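You operate a simulated robot arm through the tools that you are given. There is no shell and no other tool. Be economical: measure what you need, move in short steps, check, and stop when the job is done.

You run a simulated robot arm. Do the job below in one go: nothing can be reset, and whatever is moved stays where it is left.

JOB
Press the rice in the blue beaker flat, lid it and rack it.
Fine: use the white press and put it back; the blue beaker lid; it goes in the cup rack. Set down upright: white press, what you pick out.

Only the result counts: the job must be done as asked and must still hold three seconds after the hand-in. Knocking over, shifting, dropping, spilling or breaking anything else fails it. Lids that push on must go on centred and level and be pressed home; caps that screw on are set level and turned clockwise until they are tight.

ROBOT AND FRAMES
A 7-joint arm with a two-finger parallel gripper, fixed in place. Base frame: the origin is at the foot of the arm, x ahead of it, y to its left, z up; the work surface is at about z = 0. Lengths are in m, angles in degrees, forces in N, time in s.
With the tool pointing down near the work surface it reaches from about 0.22 to 0.58 m from the base axis. Its first joint turns from -66.0 to 66.0 degrees. Payload 2.5 kg.
Tool frame: the origin (TCP) lies between the finger pads and is the grasp point; the fingertips stand 0.023 m ahead of it; z points along the fingers, y is the line along which they close. Largest opening 0.094 m; finger width 0.038, thickness 0.01; the body of the gripper, 0.054 by 0.096 m, starts 0.039 m behind the TCP.
Orientation is that of the tool frame in the base frame, as a unit quaternion [w, x, y, z]. With the fingers straight down and closing along the base's y, the tool's x points along the base's -x, its y along +y and its z along -z.

CONTROLS
- The arm moves only by the tool apply_moves. Its argument "rows" is a list of rows, each a list of 7 numbers: the shift along the base's x, y, z in m, then the turn, a rotation vector about the base's x, y, z in rad, then the opening, from 0 (shut) to 1 (fully open). In form: [[dx, dy, dz, ax, ay, az, fingers], ...]. A call has 1 to 8 rows; each row shifts and turns the commanded pose from where the row before left it. A row lasts 0.2 s, in which the tool goes at most 0.05 m and 8.6 degrees; a call with a longer step from one row to the next is refused whole, and so is a gripper value outside its range. A pose out of reach is approached as far as the arm can. The call stops where the force on the tool passes 70 N (or 10 N more than at its start, if that is more) or the arm is blocked; 0.2 s more then pass. Each finger travels about 0.108 m/s and halts on what it meets, pressing with about 25 N; the grip force reading is that of the motor and also rises with nothing between the fingers. The clock runs only during rows and for 0.2 s after the last one: add rows that do not move to give the fingers time. It gives the time, the measured TCP pose, the force on the tool (base axes), the opening and the grip force at its end, in the units of the frame above (readings bear some noise), with the torque about the TCP (base axes, N m) and any sound that the robot's microphone picked up.
- Cameras (640 x 400 px; columns grow to the right, rows downward): "scene" is fixed at [0.0732, -0.403, 0.5351]; the picture's right is [1.00, 0.00, 0.00], its down [0.00, -0.69, -0.72] and it looks along [-0.00, 0.72, -0.69] (base axes); focal length 289 px, centre (320, 200). "wrist" rides on the gripper at [0.086, 0.016, -0.075] in the tool frame; the picture's right is [-0.18, 0.98, 0.00], its down [-0.58, -0.11, -0.81] and it looks along [-0.79, -0.15, 0.59] (tool axes); focal length 243 px, centre (320, 200).
- snapshot(camera): a new picture of that camera. The clock stands still meanwhile.
- probe_pixels(camera, pixels): there is no depth. For up to 12 entries [column, row, z] of the newest picture of that camera ("zoom" is the newest enlarged one), the place [x, y] in the base frame at which the ray of that pixel passes the height z, good to about 0.002 m, but the place of the scene camera against the robot may be out by one fixed shift of up to 0.012 m in any direction. The clock stands still meanwhile.
- inspect(camera, box): a new picture of the part [left, top, right, bottom] of that camera's present view, enlarged. The clock stands still meanwhile.
- sign_off(): hands the job in; it is judged then, once.

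Keep the steps short. Do not move on a guess: measure, check each grasp and each placing, and mend mistakes. In all there are 80 turns and 54 pictures (those below and enlarged ones count). Leave the gripper open and the arm clear of the work at the hand-in unless told otherwise, and finish with a single line.

The tools are called after "Call:" as a command line: name --pt "numbers of a row" for each row, then --argument value for the rest, lists and objects as JSON in quotes. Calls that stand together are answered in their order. apply_moves: Moves the arm, as the interface text tells. Its arguments: {"type":"object","properties":{"rows":{"type":"array","items":{"type":"array","items":{"type":"number"}}}},"required":["rows"]} The other tools are called the same way: snapshot (camera) takes a picture; probe_pixels (camera, pixels) gives the place at which the rays of pixels pass given heights; inspect (camera, box) takes an enlarged picture of a part of a camera's view; sign_off () hands the job in.

At the start:

```text
clock: 0.0
tcp_pos: [0.3139, 0.0265, 0.2957]
ee_rot: [0.0, 0.0, 1.0, 0.0]
contact_force: [0.1, -0.4, -0.3]
ft_torque: [-0.02, -0.02, 0.0]
finger_gap: 0.0939
grip_force: 0.1
```

scene: 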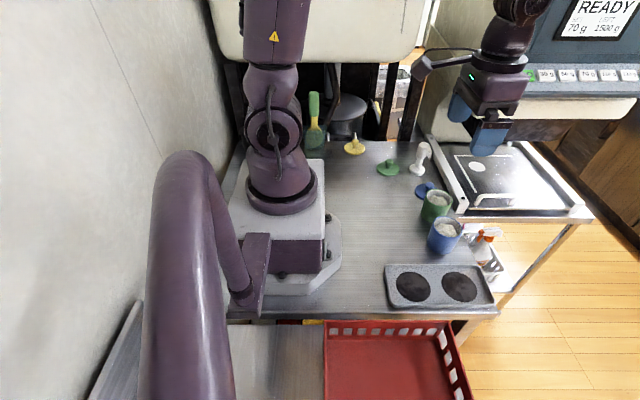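
wrist: 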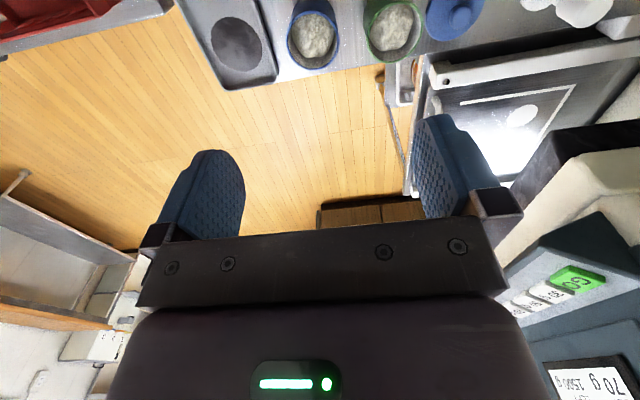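

The scene shows a blue beaker at about (444,236), a green one at (436,205), a white press at (422,158), a blue lid at (425,190) and a rack at (437,287). I'll enlarge these areas next.

Call:
inspect --camera "scene" --box '[370, 130, 510, 218]'

Call:
inspect --camera "scene" --box '[370, 215, 510, 315]'

```text
4.55 times, centred on (440, 174) of scene
```

zoom: 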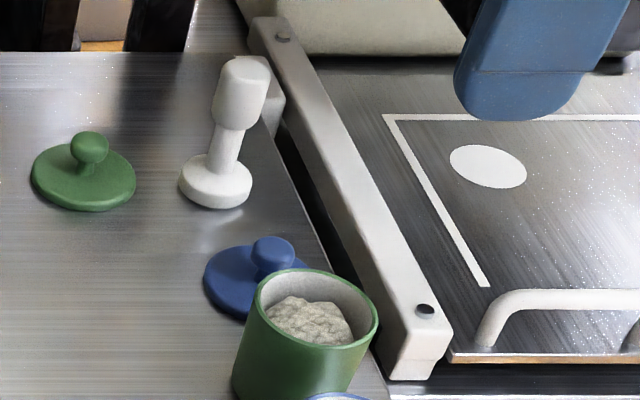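

```text
4.00 times, centred on (440, 265) of scene
```

zoom: 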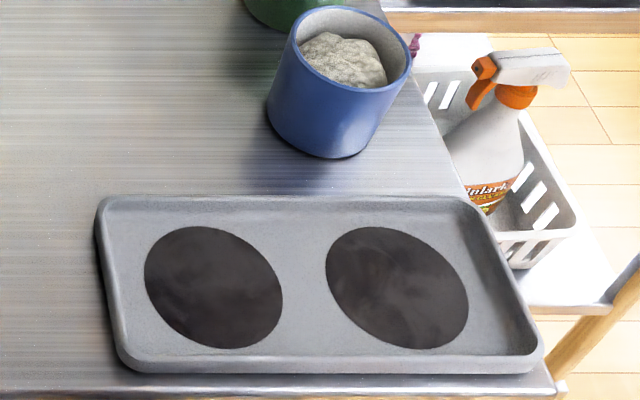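

The zoom shows the blue beaker and the rack with two dark round places. I'll probe the rack, beaker, press and lid points at plausible heights.

Call:
probe_pixels --camera "zoom" --pixels '[[213, 287, 0.005], [397, 287, 0.005], [145, 285, 0.005], [283, 290, 0.005], [355, 50, 0.08], [295, 45, 0.08], [412, 50, 0.08], [335, 158, 0], [105, 200, 0.015], [470, 200, 0.015], [540, 355, 0.015], [120, 365, 0.015]]'

Call:
probe_pixels --camera "scene" --pixels '[[417, 170, 0.0], [417, 170, 0.015], [423, 149, 0.08], [424, 144, 0.09], [424, 191, 0.0], [429, 186, 0.03], [388, 168, 0.0], [436, 198, 0.08], [444, 228, 0.08], [354, 148, 0.0]]'

```text
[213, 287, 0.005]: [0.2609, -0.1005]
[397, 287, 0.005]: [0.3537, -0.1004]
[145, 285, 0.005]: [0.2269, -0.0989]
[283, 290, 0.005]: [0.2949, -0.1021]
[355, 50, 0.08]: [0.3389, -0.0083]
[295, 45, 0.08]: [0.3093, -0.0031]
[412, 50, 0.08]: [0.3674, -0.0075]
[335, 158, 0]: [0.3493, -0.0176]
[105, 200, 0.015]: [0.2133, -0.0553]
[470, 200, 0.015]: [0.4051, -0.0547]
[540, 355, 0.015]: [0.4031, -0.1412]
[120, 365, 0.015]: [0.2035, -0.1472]
```

```text
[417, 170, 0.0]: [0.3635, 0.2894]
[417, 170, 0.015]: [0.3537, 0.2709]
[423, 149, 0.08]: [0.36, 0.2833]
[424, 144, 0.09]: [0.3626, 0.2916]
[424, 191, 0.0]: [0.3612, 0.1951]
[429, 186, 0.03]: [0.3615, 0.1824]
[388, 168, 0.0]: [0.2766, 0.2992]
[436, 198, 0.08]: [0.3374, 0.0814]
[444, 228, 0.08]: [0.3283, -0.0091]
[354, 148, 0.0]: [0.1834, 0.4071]
```

I'll look at the top strip of the wrist view, which shows the beakers and the lid.

Call:
inspect --camera "wrist" --box '[180, 0, 480, 100]'

```text
2.13 times, centred on (330, 50) of wrist
```

zoom: 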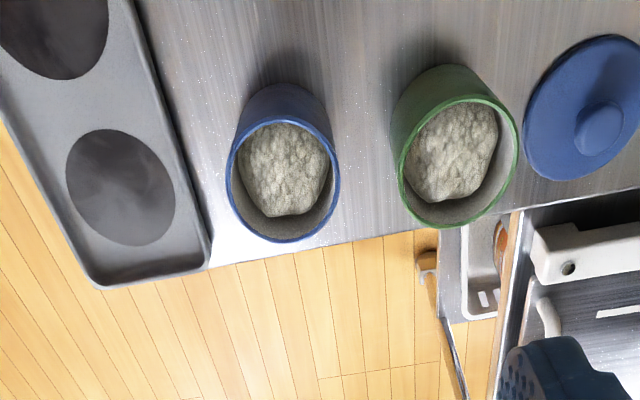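

The blue rim in this zoom spans columns 226–340 and rows 118–243. I'll probe the rims, the lid, its knob and the rack places.

Call:
probe_pixels --camera "zoom" --pixels '[[226, 180, 0.07], [340, 178, 0.07], [283, 118, 0.07], [283, 243, 0.07], [288, 84, 0.0], [226, 180, 0.06], [340, 178, 0.06], [121, 187, 0.005], [535, 110, 0.008], [600, 130, 0.025], [283, 118, 0.06], [283, 243, 0.06]]'

```text
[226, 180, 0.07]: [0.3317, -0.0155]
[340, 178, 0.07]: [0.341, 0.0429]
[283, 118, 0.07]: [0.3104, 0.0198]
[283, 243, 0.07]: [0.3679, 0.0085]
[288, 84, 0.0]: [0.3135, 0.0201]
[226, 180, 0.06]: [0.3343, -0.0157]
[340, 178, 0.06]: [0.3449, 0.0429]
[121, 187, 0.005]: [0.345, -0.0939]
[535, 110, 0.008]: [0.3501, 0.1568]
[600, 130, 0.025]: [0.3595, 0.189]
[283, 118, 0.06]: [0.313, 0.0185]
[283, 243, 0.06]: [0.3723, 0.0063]
```

The wrist readings give a blue beaker centre near (0.340, 0.014), about 59 mm across. Next I'll move up high to where the wrist camera can see the press and the lid.

Call:
apply_moves --pt "-0.012 0.04 0 0 0 0 1" --pt "-0.012 0.04 0 0 0 0 1" --pt "-0.012 0.04 0 0 0 0 1" --pt "-0.012 0.04 0 0 0 0 1" --pt "-0.006 0.04 0 0 0 0 1" --pt "0 0 0 0 0 0 1"

Call:
snapshot --camera "wrist"

```text
clock: 1.4
tcp_pos: [0.2611, 0.2233, 0.2972]
ee_rot: [0.0, 0.0, 1.0, 0.0]
contact_force: [0.3, -0.1, 0.1]
ft_torque: [0.0, -0.02, -0.02]
finger_gap: 0.094
grip_force: 0.0
```

```text
48 pictures are left
```

wrist: 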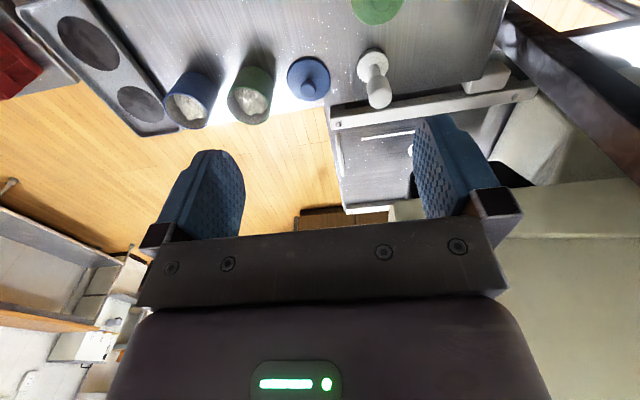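

The press is at about (375,75) and the blue lid at (308,78). I'll enlarge that region.

Call:
inspect --camera "wrist" --box '[270, 0, 462, 120]'

```text
3.33 times, centred on (366, 60) of wrist
```

zoom: 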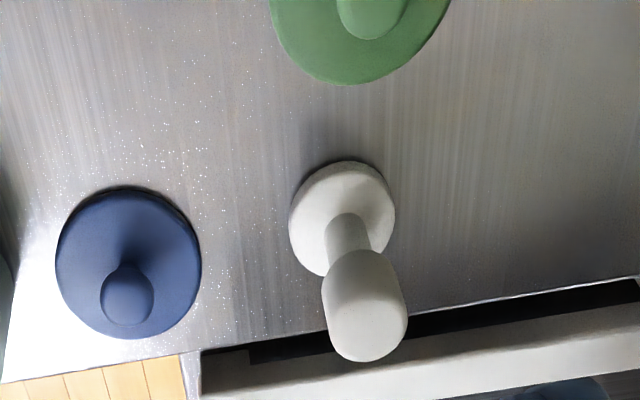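

Call:
probe_pixels --camera "zoom" --pixels '[[341, 217, 0.012], [290, 218, 0.012], [394, 207, 0.012], [343, 161, 0.012], [368, 322, 0.08], [368, 322, 0.09], [368, 322, 0.1], [326, 325, 0.09], [408, 318, 0.09], [127, 262, 0.006], [55, 262, 0.006], [202, 262, 0.006]]'

Call:
probe_pixels --camera "zoom" --pixels '[[127, 186, 0.004], [132, 338, 0.004], [126, 300, 0.025], [126, 300, 0.03], [102, 300, 0.025], [154, 300, 0.025], [352, 245, 0.05], [352, 245, 0.06], [360, 362, 0.08], [360, 362, 0.09], [200, 356, 0.02], [640, 277, 0.0]]'

```text
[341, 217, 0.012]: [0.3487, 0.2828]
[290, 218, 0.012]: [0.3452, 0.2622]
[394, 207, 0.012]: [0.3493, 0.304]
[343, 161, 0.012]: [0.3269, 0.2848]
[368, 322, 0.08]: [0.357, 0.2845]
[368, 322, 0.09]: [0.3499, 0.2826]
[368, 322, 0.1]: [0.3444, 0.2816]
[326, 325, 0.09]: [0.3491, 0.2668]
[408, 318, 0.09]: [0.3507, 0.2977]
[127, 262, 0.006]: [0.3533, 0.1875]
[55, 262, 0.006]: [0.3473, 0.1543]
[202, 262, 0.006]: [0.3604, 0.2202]
```

```text
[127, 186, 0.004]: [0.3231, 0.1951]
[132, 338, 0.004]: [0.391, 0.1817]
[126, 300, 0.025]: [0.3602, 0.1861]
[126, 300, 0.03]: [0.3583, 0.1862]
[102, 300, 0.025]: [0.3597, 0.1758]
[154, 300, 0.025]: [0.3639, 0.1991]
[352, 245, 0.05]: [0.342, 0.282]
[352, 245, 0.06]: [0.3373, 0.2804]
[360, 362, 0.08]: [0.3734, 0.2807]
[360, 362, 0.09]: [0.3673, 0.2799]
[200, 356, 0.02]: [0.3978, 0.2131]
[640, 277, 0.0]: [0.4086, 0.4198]
```

The press base centre is about (0.348, 0.283), with a handle about 30 mm wide and 90 mm tall. The lid centre is about (0.357, 0.187). I'll check that the white block at (485,75) leaves room for the finger.

Call:
probe_pixels --camera "wrist" --pixels '[[465, 90, 0.0], [465, 90, 0.03], [485, 68, 0.03], [485, 68, 0.06], [510, 75, 0.03], [333, 125, 0.03], [515, 97, 0.03], [333, 125, 0.06], [515, 97, 0.06]]'

Call:
inspect --camera "scene" --box '[380, 120, 500, 195]'

```text
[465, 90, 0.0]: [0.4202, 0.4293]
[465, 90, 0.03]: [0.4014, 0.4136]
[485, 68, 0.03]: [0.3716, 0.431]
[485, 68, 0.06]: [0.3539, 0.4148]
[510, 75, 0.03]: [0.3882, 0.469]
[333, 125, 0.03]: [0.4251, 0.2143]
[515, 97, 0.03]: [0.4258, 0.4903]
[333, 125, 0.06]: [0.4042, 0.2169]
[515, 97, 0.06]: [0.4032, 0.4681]
```

```text
5.33 times, centred on (440, 158) of scene
```

zoom: 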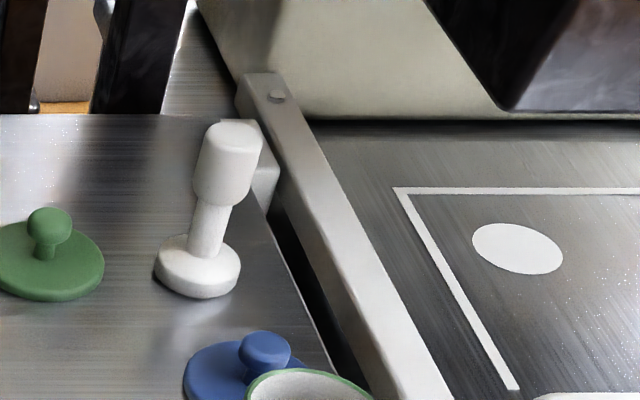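

The way is clear: the block is beyond y=0.41 and the rail beyond x=0.40. I'll move above the press.

Call:
apply_moves --pt "0.022 0.015 -0.02 0 0 0 1" --pt "0.022 0.015 -0.025 0 0 0 1" --pt "0.022 0.015 -0.03 0 0 0 1" --pt "0.022 0.0147 -0.03 0 0 0 1" --pt "0 0 -0.03 0 0 0 1" --pt "0 0 0 0 0 0 1"

Call:
snapshot --camera "wrist"

Call:
inspect --camera "scene" --box '[350, 80, 510, 180]'

```text
clock: 2.8
tcp_pos: [0.3488, 0.2863, 0.1628]
ee_rot: [0.0, -0.001, 1.0, 0.0]
contact_force: [-0.8, -0.4, 0.0]
ft_torque: [-0.01, -0.02, 0.01]
finger_gap: 0.0941
grip_force: 0.1
```

```text
45 pictures are left
```

wrist: 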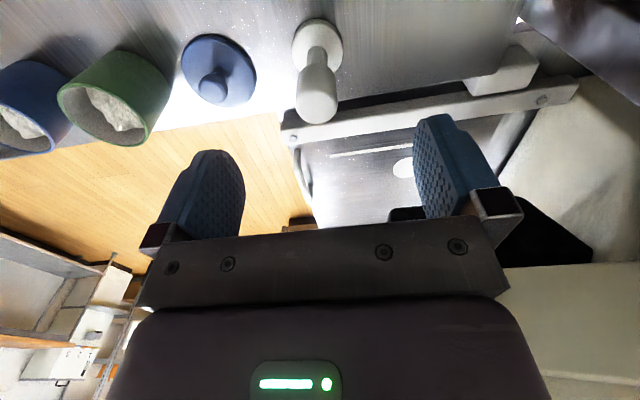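

```text
4.00 times, centred on (430, 130) of scene
```

zoom: 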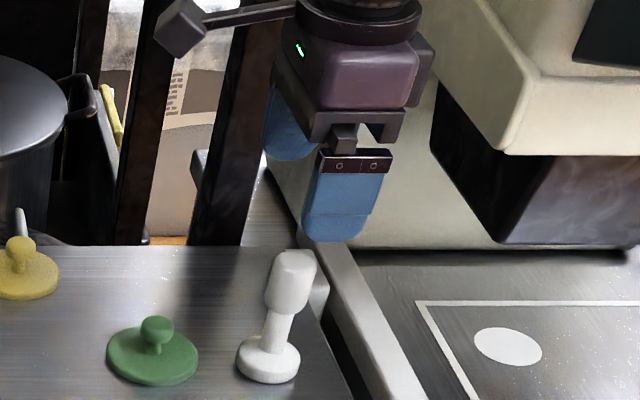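

The press handle is now at (317,95) in the wrist view. I'll refine its position from here.

Call:
probe_pixels --camera "wrist" --pixels '[[317, 107, 0.085], [317, 107, 0.09], [317, 107, 0.095], [316, 42, 0.012], [291, 42, 0.012], [343, 42, 0.012], [297, 103, 0.09], [337, 103, 0.09], [316, 124, 0.09]]'

```text
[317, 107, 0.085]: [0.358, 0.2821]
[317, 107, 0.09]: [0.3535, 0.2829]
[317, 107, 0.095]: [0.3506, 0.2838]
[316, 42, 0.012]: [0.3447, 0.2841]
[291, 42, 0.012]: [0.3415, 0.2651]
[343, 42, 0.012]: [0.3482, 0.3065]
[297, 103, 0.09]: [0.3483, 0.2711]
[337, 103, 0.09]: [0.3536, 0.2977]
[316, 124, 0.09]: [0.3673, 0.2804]
```

The press axis is at about (0.349, 0.284). I'll descend around the handle to z≈0.077, keeping the fingers open.

Call:
apply_moves --pt "0.0005 -0.0022 -0.03 0 0 0 1" --pt "0 0 -0.03 0 0 0 1" --pt "0 0 -0.026 0 0 0 1" --pt "0 0 0 0 0 0 1"

Call:
inspect --camera "scene" --box '[370, 100, 498, 180]'

```text
clock: 3.8
tcp_pos: [0.3512, 0.2877, 0.074]
ee_rot: [0.001, 0.0, 1.0, 0.0]
contact_force: [0.3, 0.2, -0.6]
ft_torque: [0.01, 0.0, 0.02]
finger_gap: 0.094
grip_force: 0.2
```

```text
5.00 times, centred on (434, 140) of scene
```

zoom: 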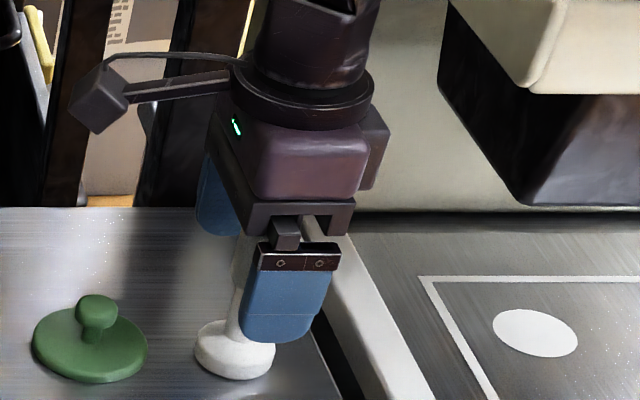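

The reading says y=0.2877, while I commanded 0.284. I'll hold still and read again before closing.

Call:
apply_moves --pt "0 0 0 0 0 0 1"

Call:
snapshot --camera "wrist"

```text
clock: 4.2
tcp_pos: [0.3511, 0.2844, 0.075]
ee_rot: [0.0, 0.0, 1.0, 0.0]
contact_force: [1.1, -0.3, -0.4]
ft_torque: [0.01, 0.01, 0.04]
finger_gap: 0.0938
grip_force: 0.0
```

```text
42 pictures are left
```

wrist: 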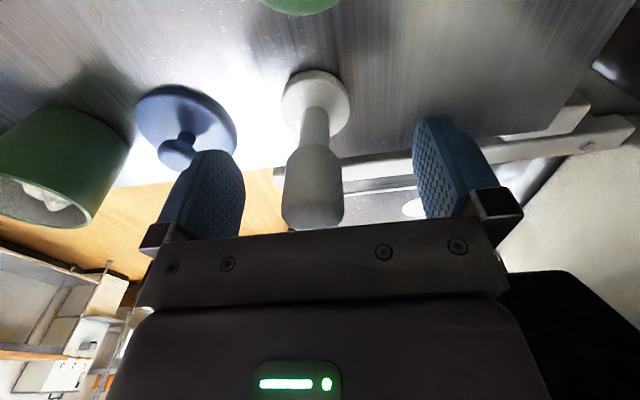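

Call:
probe_pixels --camera "wrist" --pixels '[[315, 105, 0.012], [282, 105, 0.012], [349, 105, 0.012], [313, 229, 0.09], [284, 200, 0.09], [344, 200, 0.09], [314, 152, 0.055]]'

```text
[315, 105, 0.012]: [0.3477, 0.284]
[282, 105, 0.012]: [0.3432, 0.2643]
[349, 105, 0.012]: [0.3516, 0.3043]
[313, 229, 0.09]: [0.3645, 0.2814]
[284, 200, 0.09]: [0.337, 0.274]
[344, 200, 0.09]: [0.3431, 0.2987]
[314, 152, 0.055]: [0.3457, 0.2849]
```

The press is at (0.348, 0.284), centred between the fingers. I'll close on it.

Call:
apply_moves --pt "0 0 0 0 0 0 0" --pt "0 0 0 0 0 0 0" --pt "0 0 0 0 0 0 0" --pt "0 0 0 0 0 0 0"

```text
clock: 5.2
tcp_pos: [0.3497, 0.2868, 0.074]
ee_rot: [-0.001, 0.0, 1.0, 0.0]
contact_force: [-0.3, 0.7, 0.4]
ft_torque: [0.02, -0.05, -0.02]
finger_gap: 0.0285
grip_force: 24.6
```

The grip is on at 28.5 mm. I'll lift 0.05 and look.

Call:
apply_moves --pt "0 0 0.015 0 0 0 0" --pt "0 0 0.035 0 0 0 0" --pt "0 0 0.04 0 0 0 0" --pt "0 0 0.03 0 0 0 0" --pt "0 0 0 0 0 0 0"

Call:
snapshot --camera "wrist"

Call:
snapshot --camera "scene"

```text
clock: 6.4
tcp_pos: [0.3491, 0.2817, 0.1927]
ee_rot: [-0.001, 0.0, 1.0, 0.0]
contact_force: [0.1, -0.3, -1.6]
ft_torque: [-0.01, -0.02, -0.04]
finger_gap: 0.0285
grip_force: 24.7
```

```text
41 pictures are left
```

wrist: 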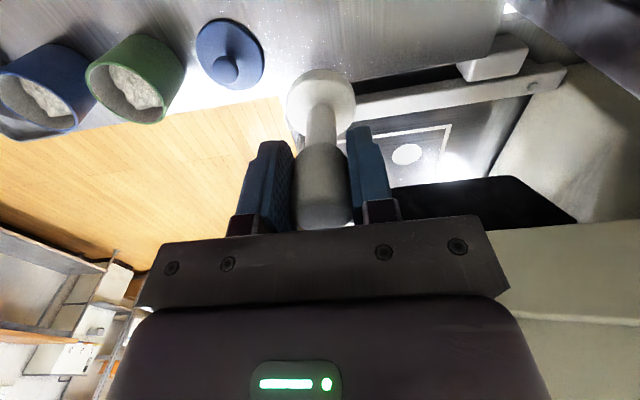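

```text
40 pictures are left
```

scene: 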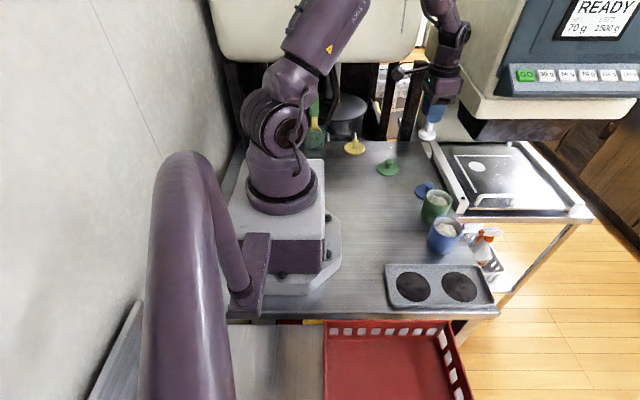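

The press is held upright. Its bottom is at about z=0.12, well above the beakers. I'll carry it over towards the blue beaker.

Call:
apply_moves --pt "-0.001 -0.04 0 0 0 0 0" --pt "-0.001 -0.045 0 0 0 0 0" --pt "-0.001 -0.045 0 0 0 0 0" --pt "-0.001 -0.045 0 0 0 0 0" --pt "-0.001 -0.045 0 0 0 0 0" --pt "-0.002 -0.03 0 0 0 0 0" --pt "-0.001 -0.02 0 0 0 0 0" --pt "0 0 0 0 0 0 0"

Call:
inspect --camera "wrist" --box '[200, 0, 440, 150]'

```text
clock: 8.2
tcp_pos: [0.3407, 0.0122, 0.1958]
ee_rot: [0.0, 0.0, 1.0, 0.0]
contact_force: [-0.9, 0.9, -1.3]
ft_torque: [0.03, 0.02, -0.01]
finger_gap: 0.0281
grip_force: 24.5
```

```text
2.67 times, centred on (320, 75) of wrist
```

zoom: 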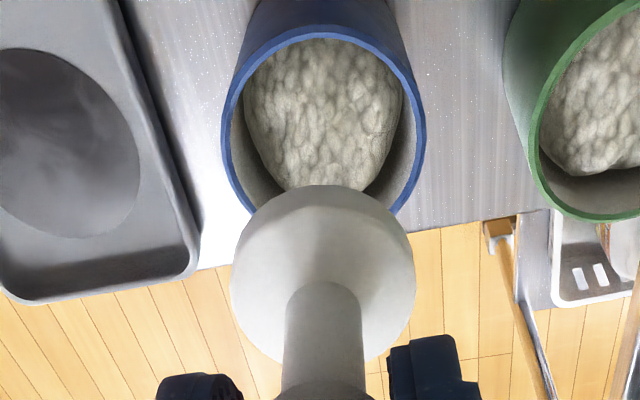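

Call:
probe_pixels --camera "zoom" --pixels '[[221, 130, 0.065], [426, 122, 0.065], [322, 26, 0.065], [221, 130, 0.07], [426, 122, 0.07], [322, 26, 0.07], [231, 278, 0.126], [415, 268, 0.126], [322, 186, 0.126], [231, 278, 0.12], [415, 268, 0.12]]'

Call:
inspect --camera "scene" --box '[390, 160, 502, 260]'

```text
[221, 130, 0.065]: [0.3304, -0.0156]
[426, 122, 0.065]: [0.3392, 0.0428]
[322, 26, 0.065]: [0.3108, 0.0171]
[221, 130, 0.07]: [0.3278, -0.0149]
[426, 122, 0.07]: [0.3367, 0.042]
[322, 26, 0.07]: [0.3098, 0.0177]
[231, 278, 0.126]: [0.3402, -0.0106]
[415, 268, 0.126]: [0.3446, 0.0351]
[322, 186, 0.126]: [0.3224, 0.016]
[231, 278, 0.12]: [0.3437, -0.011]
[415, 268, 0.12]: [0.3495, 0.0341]
```

```text
4.00 times, centred on (446, 210) of scene
```

zoom: 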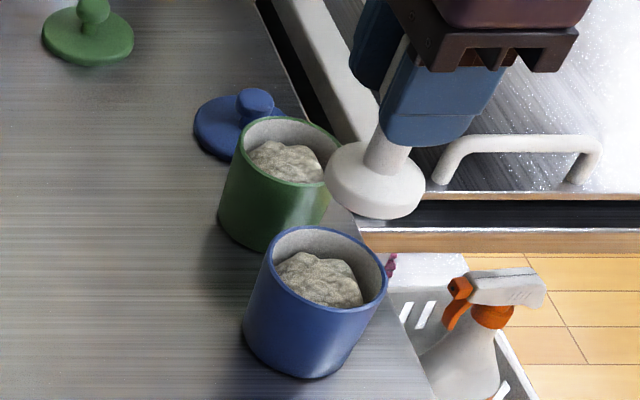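

The press disc (radius about 22 mm) sits over the beaker (inner radius about 26 mm), to within roughly 2 mm. I'll lower it to just above the rim and check again.

Call:
apply_moves --pt "0 0.001 -0.025 0 0 0 0" --pt "0 0 -0.022 0 0 0 0" --pt "0 0 0 0 0 0 0"

Call:
inspect --camera "wrist" --box '[200, 0, 440, 150]'

Call:
inspect --camera "scene" --box '[390, 170, 502, 260]'

```text
clock: 9.0
tcp_pos: [0.3419, 0.015, 0.1477]
ee_rot: [0.001, -0.001, 1.0, 0.0]
contact_force: [0.1, -0.3, -0.9]
ft_torque: [0.01, 0.01, 0.02]
finger_gap: 0.0285
grip_force: 24.9
```

```text
2.67 times, centred on (320, 75) of wrist
```

zoom: 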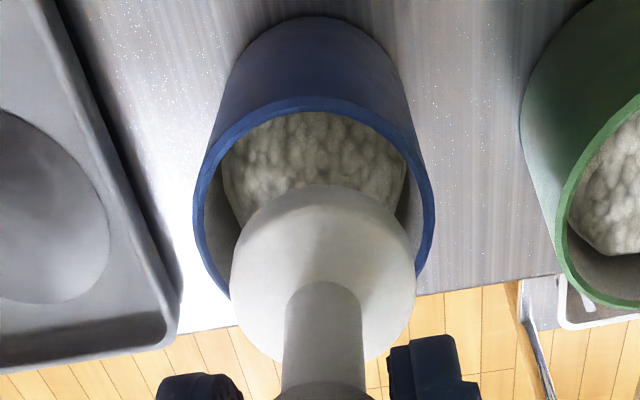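

```text
4.44 times, centred on (446, 215) of scene
```

zoom: 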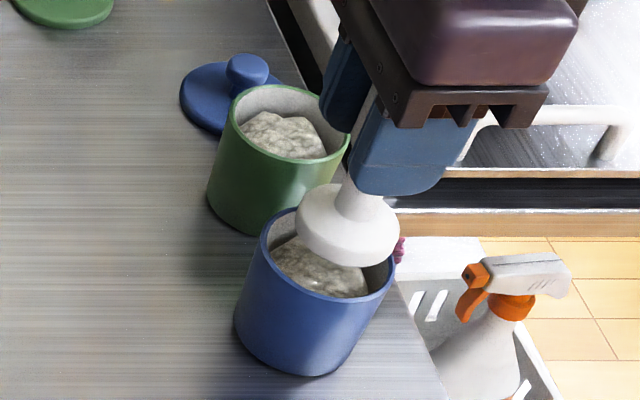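

Call:
probe_pixels --camera "zoom" --pixels '[[320, 280, 0.065]]'

Call:
inspect --camera "wrist" --box '[240, 0, 400, 150]'

```text
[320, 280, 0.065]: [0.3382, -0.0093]
```

```text
2.67 times, centred on (320, 75) of wrist
```

zoom: 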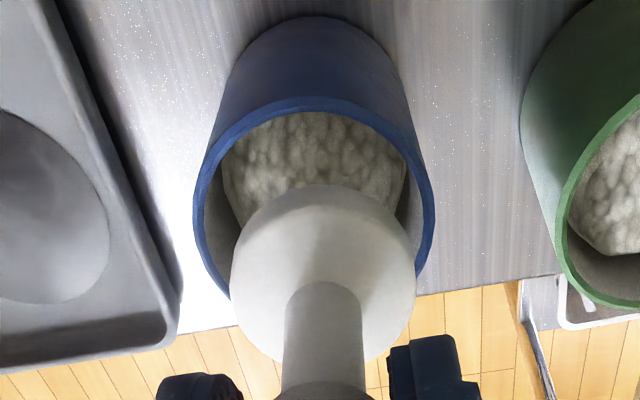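

Call:
probe_pixels --camera "zoom" --pixels '[[194, 210, 0.065], [435, 200, 0.065], [314, 97, 0.065], [194, 210, 0.07], [435, 200, 0.07], [314, 97, 0.07], [231, 278, 0.085], [415, 268, 0.085], [322, 186, 0.085], [231, 278, 0.08], [415, 268, 0.08], [322, 186, 0.08]]'

```text
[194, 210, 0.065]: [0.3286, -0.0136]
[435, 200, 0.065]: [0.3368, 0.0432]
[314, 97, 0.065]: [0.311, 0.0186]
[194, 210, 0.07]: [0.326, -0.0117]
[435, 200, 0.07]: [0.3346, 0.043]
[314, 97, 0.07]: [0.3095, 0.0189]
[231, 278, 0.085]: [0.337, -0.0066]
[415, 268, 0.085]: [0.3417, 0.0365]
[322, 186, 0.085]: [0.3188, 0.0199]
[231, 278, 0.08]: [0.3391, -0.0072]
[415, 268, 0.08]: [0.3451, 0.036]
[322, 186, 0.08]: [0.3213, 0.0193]
```

The disc and beaker are centred to within about 1 mm. I'll lower into the beaker in small steps and watch the force.

Call:
apply_moves --pt "0 0 -0.01 0 0 0 0" --pt "0 0 -0.01 0 0 0 0" --pt "0 0 0 0 0 0 0"

Call:
inspect --camera "wrist" --box '[200, 0, 440, 150]'

```text
clock: 9.8
tcp_pos: [0.3426, 0.015, 0.1286]
ee_rot: [0.0, 0.0, 1.0, -0.001]
contact_force: [-1.2, -0.6, 1.9]
ft_torque: [-0.05, 0.12, 0.0]
finger_gap: 0.0285
grip_force: 25.1
```

```text
2.67 times, centred on (320, 75) of wrist
```

zoom: 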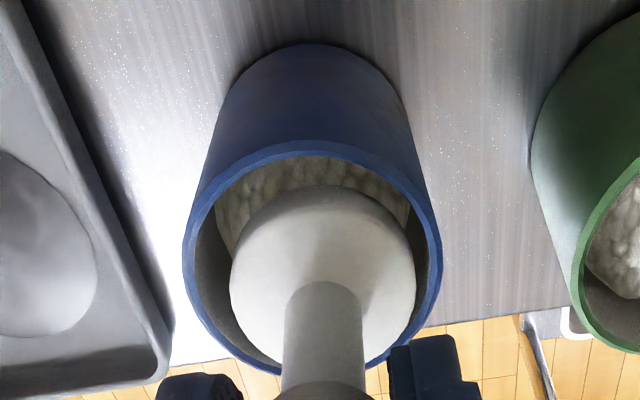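

Light contact has begun (Fz +1.9). I'll press on in 3 mm steps.

Call:
apply_moves --pt "0 0 -0.003 0 0 0 0" --pt "0 0 -0.003 0 0 0 0" --pt "0 0 0 0 0 0 0"

```text
clock: 10.6
tcp_pos: [0.3416, 0.014, 0.123]
ee_rot: [0.0, 0.001, 1.0, 0.0]
contact_force: [0.1, 1.1, 1.4]
ft_torque: [-0.02, 0.03, 0.01]
finger_gap: 0.0282
grip_force: 25.1
```

Call:
apply_moves --pt "0 0 -0.003 0 0 0 0" --pt "0 0 -0.003 0 0 0 0" --pt "0 0 0 0 0 0 0"

Call:
inspect --camera "wrist" --box '[200, 0, 440, 150]'

```text
clock: 11.4
tcp_pos: [0.3406, 0.0142, 0.1162]
ee_rot: [0.0, 0.0, 1.0, 0.0]
contact_force: [-0.4, 1.0, 1.4]
ft_torque: [0.01, -0.02, -0.01]
finger_gap: 0.0284
grip_force: 25.3
```

```text
2.67 times, centred on (320, 75) of wrist
```

zoom: 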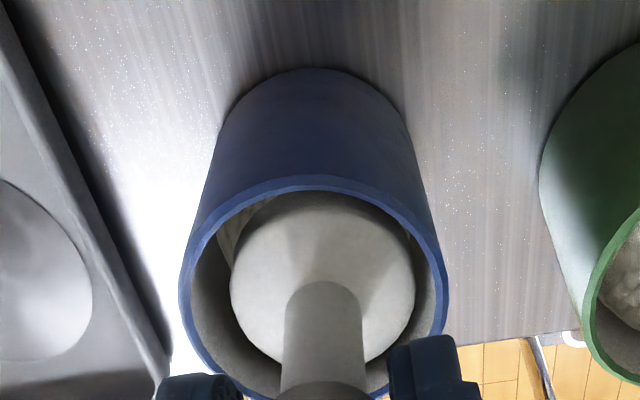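

The force is still small and the disc is inside the beaker at about z=0.041. I'll go further.

Call:
apply_moves --pt "0 0 -0.002 0 0 0 0" --pt "0 0 -0.002 0 0 0 0" --pt "0 0 0 0 0 0 0"

```text
clock: 12.2
tcp_pos: [0.3407, 0.0147, 0.1114]
ee_rot: [0.001, 0.0, 1.0, -0.001]
contact_force: [-0.8, -0.4, 0.6]
ft_torque: [-0.03, 0.0, 0.02]
finger_gap: 0.0282
grip_force: 25.4
```

Call:
apply_moves --pt "0 0 -0.002 0 0 0 0" --pt "0 0 -0.002 0 0 0 0" --pt "0 0 0 0 0 0 0"

Call:
inspect --camera "wrist" --box '[200, 0, 440, 150]'

Call:
inspect --camera "scene" --box '[400, 180, 490, 260]'

```text
clock: 13.0
tcp_pos: [0.3412, 0.0148, 0.1074]
ee_rot: [0.0, 0.0, 1.0, 0.0]
contact_force: [-0.3, -0.3, 4.9]
ft_torque: [0.0, 0.0, 0.02]
finger_gap: 0.0281
grip_force: 25.2
```

```text
2.67 times, centred on (320, 75) of wrist
```

zoom: 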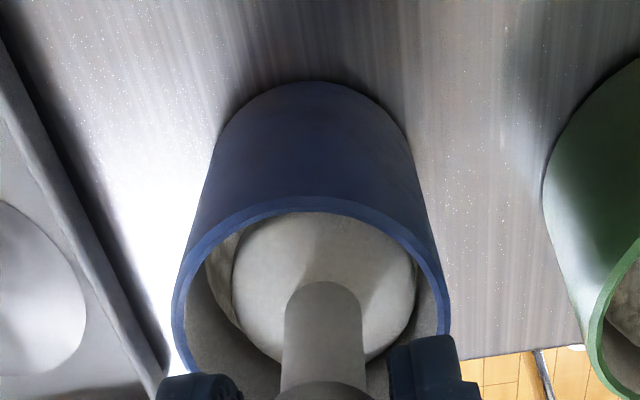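

```text
5.00 times, centred on (445, 220) of scene
```

zoom: 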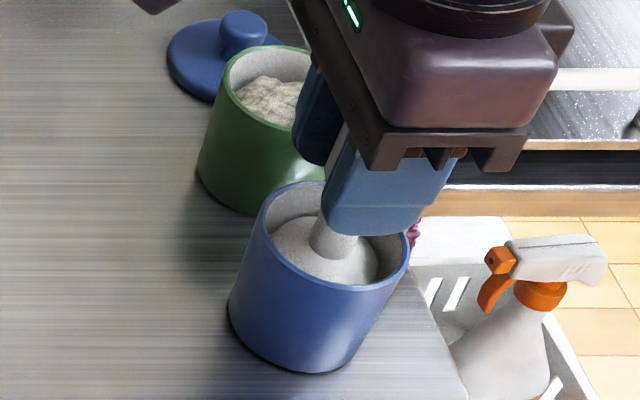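

The force is rising now (4.9 N). I'll continue in 1–1.5 mm steps.

Call:
apply_moves --pt "0 0 -0.0015 0 0 0 0" --pt "0 0 -0.0015 0 0 0 0" --pt "0 0 0 0 0 0 0"

```text
clock: 13.8
tcp_pos: [0.3401, 0.0134, 0.1051]
ee_rot: [0.0, -0.001, 1.0, -0.001]
contact_force: [0.2, 0.0, 9.1]
ft_torque: [0.0, -0.02, 0.0]
finger_gap: 0.0283
grip_force: 25.1
```

Call:
apply_moves --pt "0 0 -0.0015 0 0 0 0" --pt "0 0 -0.0015 0 0 0 0" --pt "0 0 0 0 0 0 0"

```text
clock: 14.6
tcp_pos: [0.3407, 0.0143, 0.1025]
ee_rot: [0.001, 0.0, 1.0, 0.0]
contact_force: [-1.5, -1.1, 15.4]
ft_torque: [-0.15, 0.02, -0.01]
finger_gap: 0.0281
grip_force: 25.1
```

Now at 15.4 N. I'll take one more 2.5 mm step and hold.

Call:
apply_moves --pt "0 0 -0.0015 0 0 0 0" --pt "0 0 -0.001 0 0 0 0" --pt "0 0 0 0 0 0 0" --pt "0 0 0 0 0 0 0"

Call:
inspect --camera "wrist" --box '[200, 0, 440, 150]'

```text
clock: 15.6
tcp_pos: [0.3414, 0.0137, 0.0995]
ee_rot: [0.0, 0.0, 1.0, 0.0]
contact_force: [-0.4, 0.0, 16.2]
ft_torque: [-0.01, -0.06, 0.03]
finger_gap: 0.0284
grip_force: 25.6
```

```text
2.67 times, centred on (320, 75) of wrist
```

zoom: 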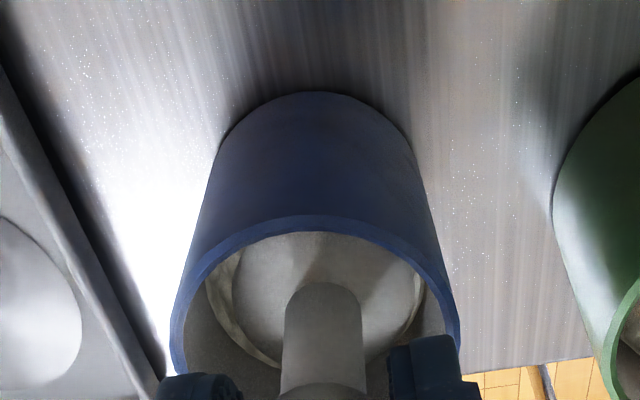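

The force levels off at 16 N with no slip in the grip. I'll lift straight out and look at the rice.

Call:
apply_moves --pt "0 0 0.01 0 0 0 0" --pt "0 0 0.025 0 0 0 0" --pt "0 0 0.03 0 0 0 0" --pt "0 0 0.03 0 0 0 0" --pt "0 0 0 0 0 0 0"

Call:
inspect --camera "wrist" --box '[200, 0, 440, 150]'

Call:
inspect --camera "scene" --box '[400, 180, 490, 260]'

```text
clock: 16.8
tcp_pos: [0.3393, 0.0135, 0.1976]
ee_rot: [0.001, -0.001, 1.0, 0.0]
contact_force: [0.4, 0.3, -2.0]
ft_torque: [0.01, 0.03, 0.02]
finger_gap: 0.0285
grip_force: 24.8
```

```text
2.67 times, centred on (320, 75) of wrist
```

zoom: 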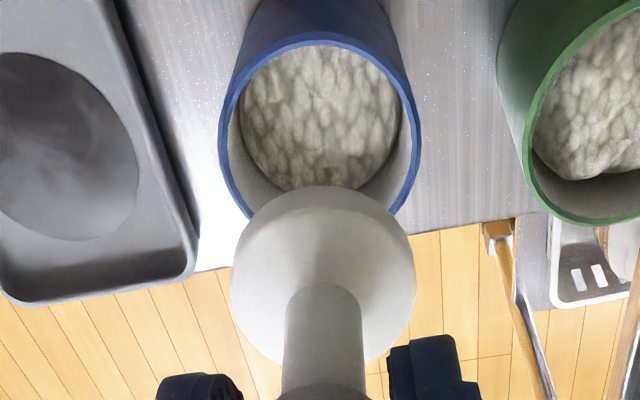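

```text
5.00 times, centred on (445, 220) of scene
```

zoom: 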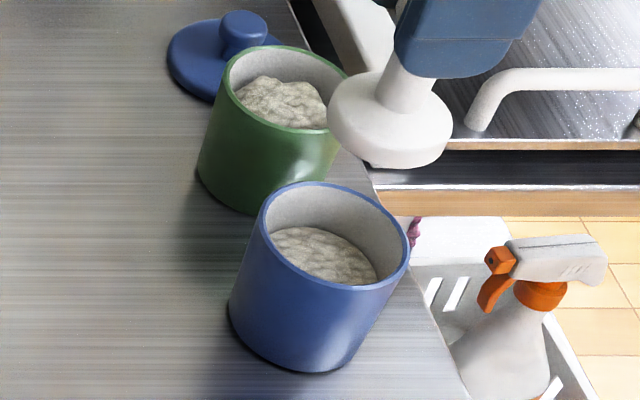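

The rice looks lower and flatter. I'll take a closer view to judge it.

Call:
inspect --camera "scene" --box '[424, 210, 472, 240]'

Call:
inspect --camera "wrist" --box '[270, 0, 370, 80]'

```text
13.33 times, centred on (448, 225) of scene
```

zoom: 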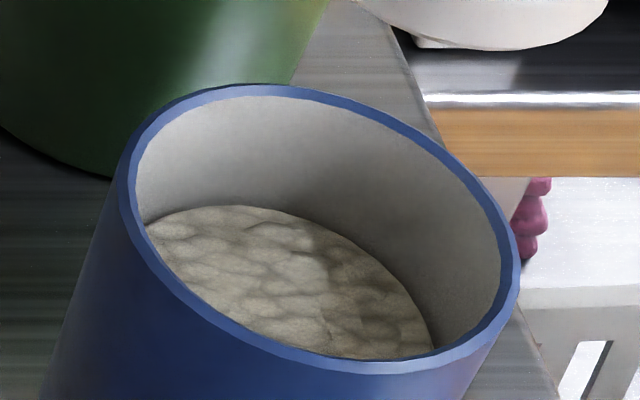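

```text
5.00 times, centred on (320, 40) of wrist
```

zoom: 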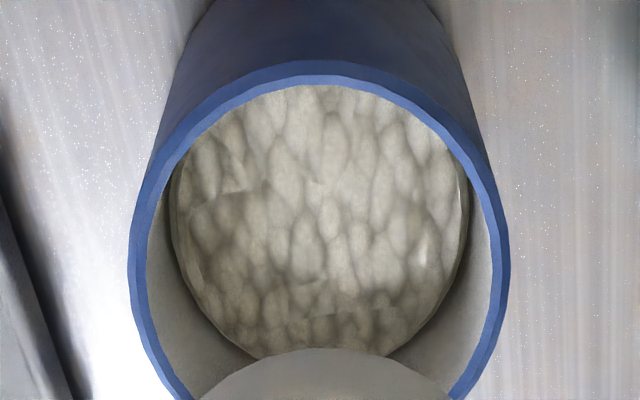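

The rice now reaches the walls and looks flat. I'll press once more, slightly deeper, to be sure.

Call:
apply_moves --pt "0 0.0005 -0.03 0 0 0 0" --pt "0 0 -0.03 0 0 0 0" --pt "0 0 -0.025 0 0 0 0" --pt "0 0 -0.01 0 0 0 0" --pt "0 0 -0.001 0 0 0 0" --pt "0 0 -0.001 0 0 0 0" --pt "0 0 0 0 0 0 0"

```text
clock: 18.4
tcp_pos: [0.3425, 0.0152, 0.0984]
ee_rot: [0.0, 0.0, 1.0, 0.0]
contact_force: [-1.2, -2.9, 19.1]
ft_torque: [-0.13, -0.03, -0.01]
finger_gap: 0.0286
grip_force: 24.9
```

Call:
apply_moves --pt "0 0 -0.0015 0 0 0 0" --pt "0 0 0 0 0 0 0" --pt "0 0 0 0 0 0 0"

```text
clock: 19.2
tcp_pos: [0.3414, 0.0148, 0.0973]
ee_rot: [0.0, 0.0, 1.0, 0.0]
contact_force: [-0.8, -2.6, 20.0]
ft_torque: [-0.2, -0.03, -0.06]
finger_gap: 0.0284
grip_force: 25.6
```

At 20 N the press is steady. I'll lift out and look.

Call:
apply_moves --pt "0 0 0.01 0 0 0 0" --pt "0 0 0.025 0 0 0 0" --pt "0 0 0.03 0 0 0 0" --pt "0 0 0.034 0 0 0 0" --pt "0 0 0 0 0 0 0"

Call:
inspect --camera "scene" --box '[400, 170, 490, 250]'

Call:
snapshot --camera "wrist"

```text
clock: 20.4
tcp_pos: [0.3423, 0.0158, 0.1941]
ee_rot: [-0.001, 0.0, 1.0, 0.0]
contact_force: [-0.7, 0.1, -2.2]
ft_torque: [-0.03, -0.01, 0.0]
finger_gap: 0.0283
grip_force: 24.8
```

```text
5.00 times, centred on (445, 210) of scene
```

zoom: 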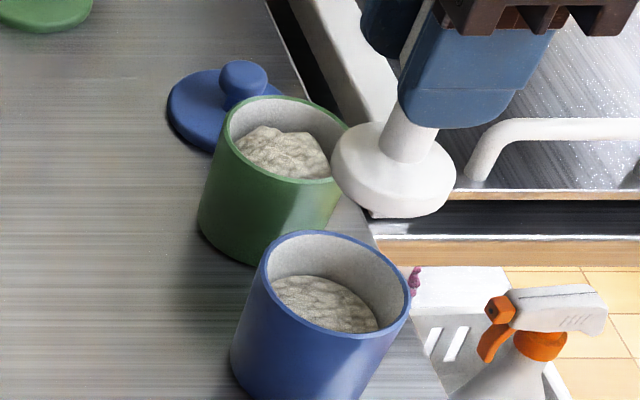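

```text
24 pictures are left
```

wrist: 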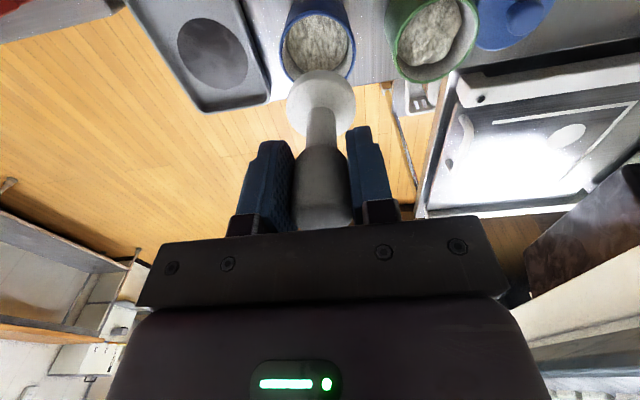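

The rice is flat and the press is upright. I'll carry the press back over its old place.

Call:
apply_moves --pt "0.001 0.02 0 0 0 0 0" --pt "0.001 0.04 0 0 0 0 0" --pt "0.001 0.045 0 0 0 0 0" --pt "0.001 0.045 0 0 0 0 0" --pt "0.001 0.045 0 0 0 0 0" --pt "0.002 0.045 0 0 0 0 0" --pt "0.001 0.0285 0 0 0 0 0" --pt "0 0 0 0 0 0 0"

Call:
apply_moves --pt "0 0 -0.04 0 0 0 0" --pt "0 0 -0.04 0 0 0 0" --pt "0 0 -0.03 0 0 0 0" --pt "0 0 -0.005 0 0 0 0" --pt "0 0 0 0 0 0 0"

```text
clock: 22.2
tcp_pos: [0.3487, 0.2822, 0.1955]
ee_rot: [0.0, 0.0, 1.0, 0.0]
contact_force: [-0.3, -0.6, -2.0]
ft_torque: [-0.01, 0.02, -0.01]
finger_gap: 0.028
grip_force: 25.1
```

```text
clock: 23.4
tcp_pos: [0.3504, 0.282, 0.0798]
ee_rot: [0.0, 0.0, 1.0, 0.0]
contact_force: [-0.1, 0.5, -0.2]
ft_torque: [0.02, -0.02, -0.04]
finger_gap: 0.0286
grip_force: 25.2
```

Commanded z is 0.0797, about 5 mm above the old grasp height. I'll lower in 1 mm steps and look for contact.

Call:
apply_moves --pt "0 0 -0.002 0 0 0 0" --pt "0 0 -0.0015 0 0 0 0" --pt "0 0 0 0 0 0 0"

Call:
apply_moves --pt "0 0 -0.001 0 0 0 0" --pt "0 0 -0.0005 0 0 0 0" --pt "0 0 0 0 0 0 0"

Call:
inspect --camera "scene" --box '[390, 120, 470, 190]'

```text
clock: 24.2
tcp_pos: [0.3499, 0.2817, 0.0763]
ee_rot: [0.0, 0.0, 1.0, -0.001]
contact_force: [0.6, -0.7, -1.6]
ft_torque: [0.02, 0.05, -0.01]
finger_gap: 0.0284
grip_force: 24.9
```

```text
clock: 25.0
tcp_pos: [0.3476, 0.2832, 0.0752]
ee_rot: [0.0, 0.0, 1.0, 0.0]
contact_force: [-0.5, -0.2, -2.0]
ft_torque: [0.02, 0.0, -0.02]
finger_gap: 0.0283
grip_force: 25.5
```

```text
5.71 times, centred on (430, 155) of scene
```

zoom: 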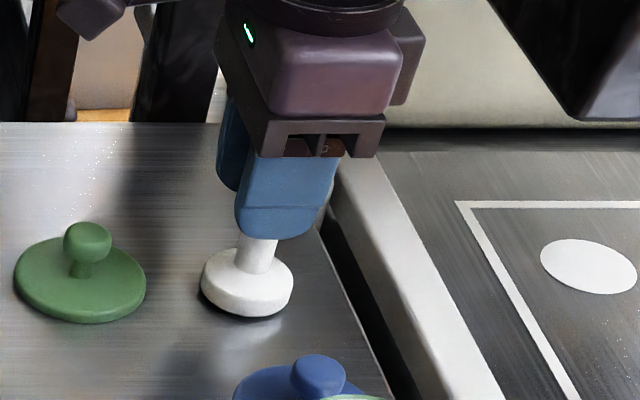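

No contact yet. I'll lower further.

Call:
apply_moves --pt "0 0 -0.0008 0 0 0 0" --pt "0 0 0 0 0 0 0" --pt "0 0 0 0 0 0 0"

Call:
apply_moves --pt "0 0 -0.0007 0 0 0 0" --pt "0 0 0 0 0 0 0" --pt "0 0 0 0 0 0 0"

```text
clock: 25.8
tcp_pos: [0.3484, 0.2823, 0.0743]
ee_rot: [0.0, 0.0, 1.0, 0.0]
contact_force: [-0.4, -0.2, -1.0]
ft_torque: [0.02, 0.0, 0.0]
finger_gap: 0.0284
grip_force: 24.7
```

```text
clock: 26.6
tcp_pos: [0.3492, 0.2818, 0.0748]
ee_rot: [0.0, 0.0, 1.0, 0.0]
contact_force: [-0.4, 0.8, -0.8]
ft_torque: [0.03, -0.01, 0.0]
finger_gap: 0.0283
grip_force: 24.7
```

Call:
apply_moves --pt "0 0 -0.0008 0 0 0 0" --pt "0 0 0 0 0 0 0" --pt "0 0 0 0 0 0 0"

```text
clock: 27.4
tcp_pos: [0.3495, 0.2835, 0.0729]
ee_rot: [0.0, 0.0, 1.0, -0.001]
contact_force: [-1.1, -0.5, -2.0]
ft_torque: [-0.02, 0.02, 0.0]
finger_gap: 0.0284
grip_force: 24.7
```

Call:
apply_moves --pt "0 0 -0.001 0 0 0 0" --pt "0 0 0 0 0 0 0"

Call:
apply_moves --pt "0 0 -0.001 0 0 0 0" --pt "0 0 0 0 0 0 0"

Call:
inspect --camera "scene" --box '[400, 150, 450, 185]'

```text
clock: 28.0
tcp_pos: [0.3499, 0.2847, 0.0736]
ee_rot: [0.0, 0.0, 1.0, -0.001]
contact_force: [-5.0, -4.9, 18.7]
ft_torque: [-0.34, 0.0, -0.04]
finger_gap: 0.0285
grip_force: 25.3
```

```text
clock: 28.6
tcp_pos: [0.3497, 0.2839, 0.0715]
ee_rot: [0.002, -0.001, 1.0, 0.001]
contact_force: [-5.7, -5.5, 32.6]
ft_torque: [-0.37, -0.17, -0.02]
finger_gap: 0.0285
grip_force: 24.9
```

```text
11.43 times, centred on (425, 168) of scene
```

zoom: 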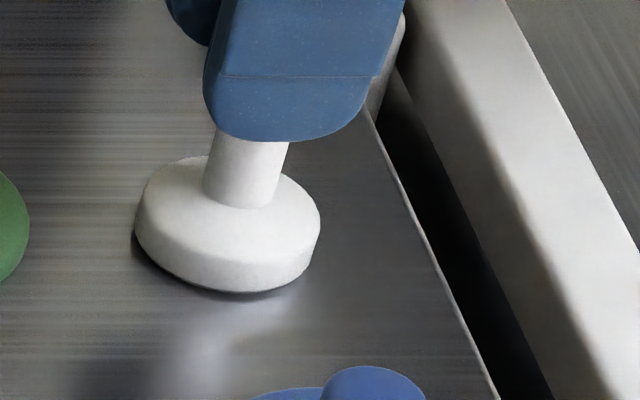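

There is firm contact. I'll back off 1.5 mm to relieve the force, then open.

Call:
apply_moves --pt "0 0 0.0013 0 0 0 0" --pt "0 0 0 0 0 0 0"

Call:
apply_moves --pt "0 0 0 0 0 0 0.34" --pt "0 0 0 0 0 0 0.4" --pt "0 0 0 0 0 0 0.7" --pt "0 0 0 0 0 0 1" --pt "0 0 0 0 0 0 1"

Call:
snapshot --camera "wrist"

```text
clock: 29.2
tcp_pos: [0.3484, 0.2843, 0.0726]
ee_rot: [0.002, 0.0, 1.0, 0.001]
contact_force: [4.6, 0.0, 12.4]
ft_torque: [-0.12, -0.65, 0.05]
finger_gap: 0.0284
grip_force: 24.9
```

```text
clock: 30.4
tcp_pos: [0.3484, 0.2837, 0.0725]
ee_rot: [0.0, 0.0, 1.0, 0.0]
contact_force: [0.6, -0.3, -0.6]
ft_torque: [0.0, 0.0, 0.0]
finger_gap: 0.094
grip_force: 0.1
```

```text
21 pictures are left
```

wrist: 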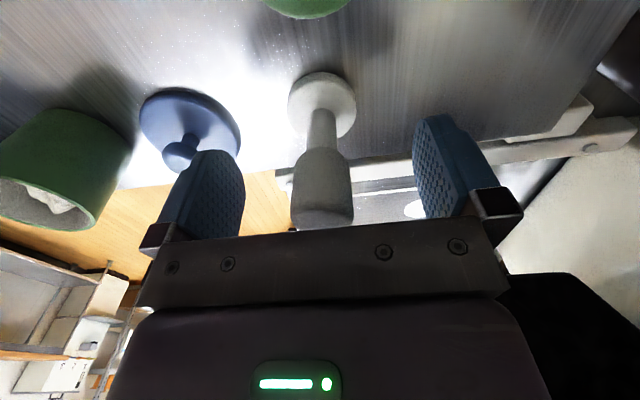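

The press stands upright at its place. I'll rise and move over the lid, with the fingers partly open to stay clear of the green beaker.

Call:
apply_moves --pt "0 0 0.02 0 0 0 1" --pt "0 0 0.04 0 0 0 1" --pt "0 0 0.04 0 0 0 1" --pt "0.002 -0.03 0 0 0 0 0.55" --pt "0.003 -0.035 0 0 0 0 0.55" --pt "0.0025 -0.0315 0 0 0 0 0.55" --pt "0 0 -0.03 0 0 0 0.55" --pt "0 0 0 0 0 0 0.55"

Call:
inspect --camera "wrist" --box '[200, 0, 440, 150]'

Call:
inspect --camera "scene" --box '[380, 120, 500, 210]'

```text
clock: 32.2
tcp_pos: [0.3555, 0.1841, 0.1422]
ee_rot: [-0.001, 0.0, 1.0, 0.0]
contact_force: [0.0, -0.4, 1.2]
ft_torque: [0.01, 0.0, 0.03]
finger_gap: 0.0515
grip_force: 0.0
```

```text
2.67 times, centred on (320, 75) of wrist
```

zoom: 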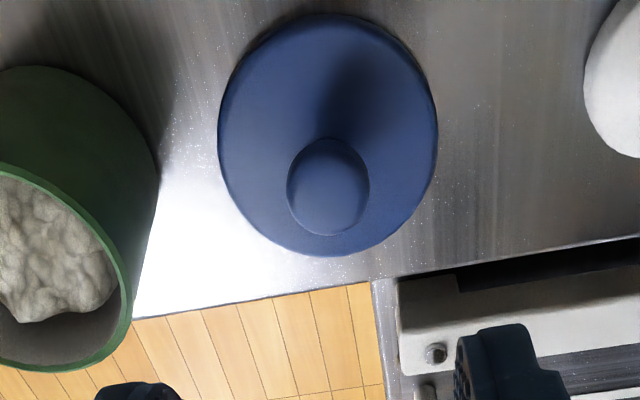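

```text
4.44 times, centred on (440, 165) of scene
```

zoom: 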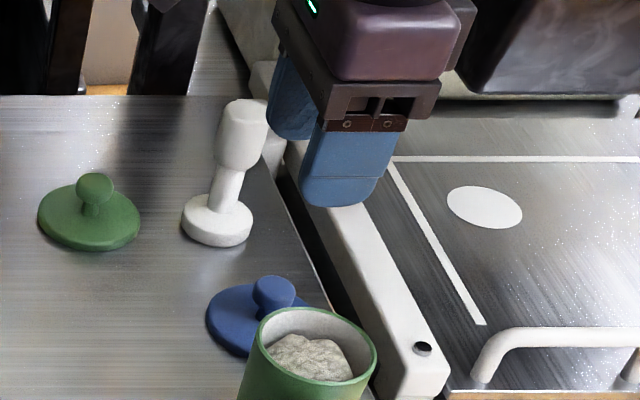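

Call:
inspect --camera "wrist" --box '[240, 0, 400, 100]'

```text
4.00 times, centred on (320, 50) of wrist
```

zoom: 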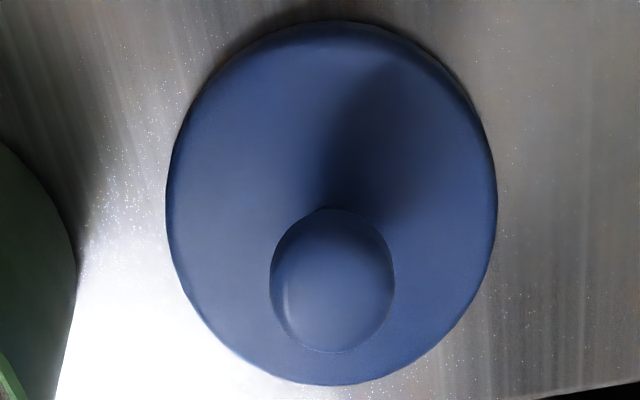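

Call:
probe_pixels --camera "zoom" --pixels '[[165, 212, 0.006], [497, 205, 0.006], [328, 22, 0.006], [335, 385, 0.006], [332, 282, 0.025], [332, 282, 0.03], [332, 282, 0.035], [270, 285, 0.028], [394, 280, 0.028], [332, 352, 0.028], [77, 262, 0.03], [328, 208, 0.022]]'

```text
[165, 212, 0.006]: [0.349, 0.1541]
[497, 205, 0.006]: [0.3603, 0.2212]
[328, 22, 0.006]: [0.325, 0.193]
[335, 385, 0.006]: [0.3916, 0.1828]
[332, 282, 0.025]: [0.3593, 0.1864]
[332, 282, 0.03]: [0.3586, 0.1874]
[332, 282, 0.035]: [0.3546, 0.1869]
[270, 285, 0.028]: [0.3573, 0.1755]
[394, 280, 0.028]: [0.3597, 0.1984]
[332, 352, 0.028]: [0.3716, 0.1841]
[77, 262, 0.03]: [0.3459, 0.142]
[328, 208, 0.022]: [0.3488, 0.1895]
```

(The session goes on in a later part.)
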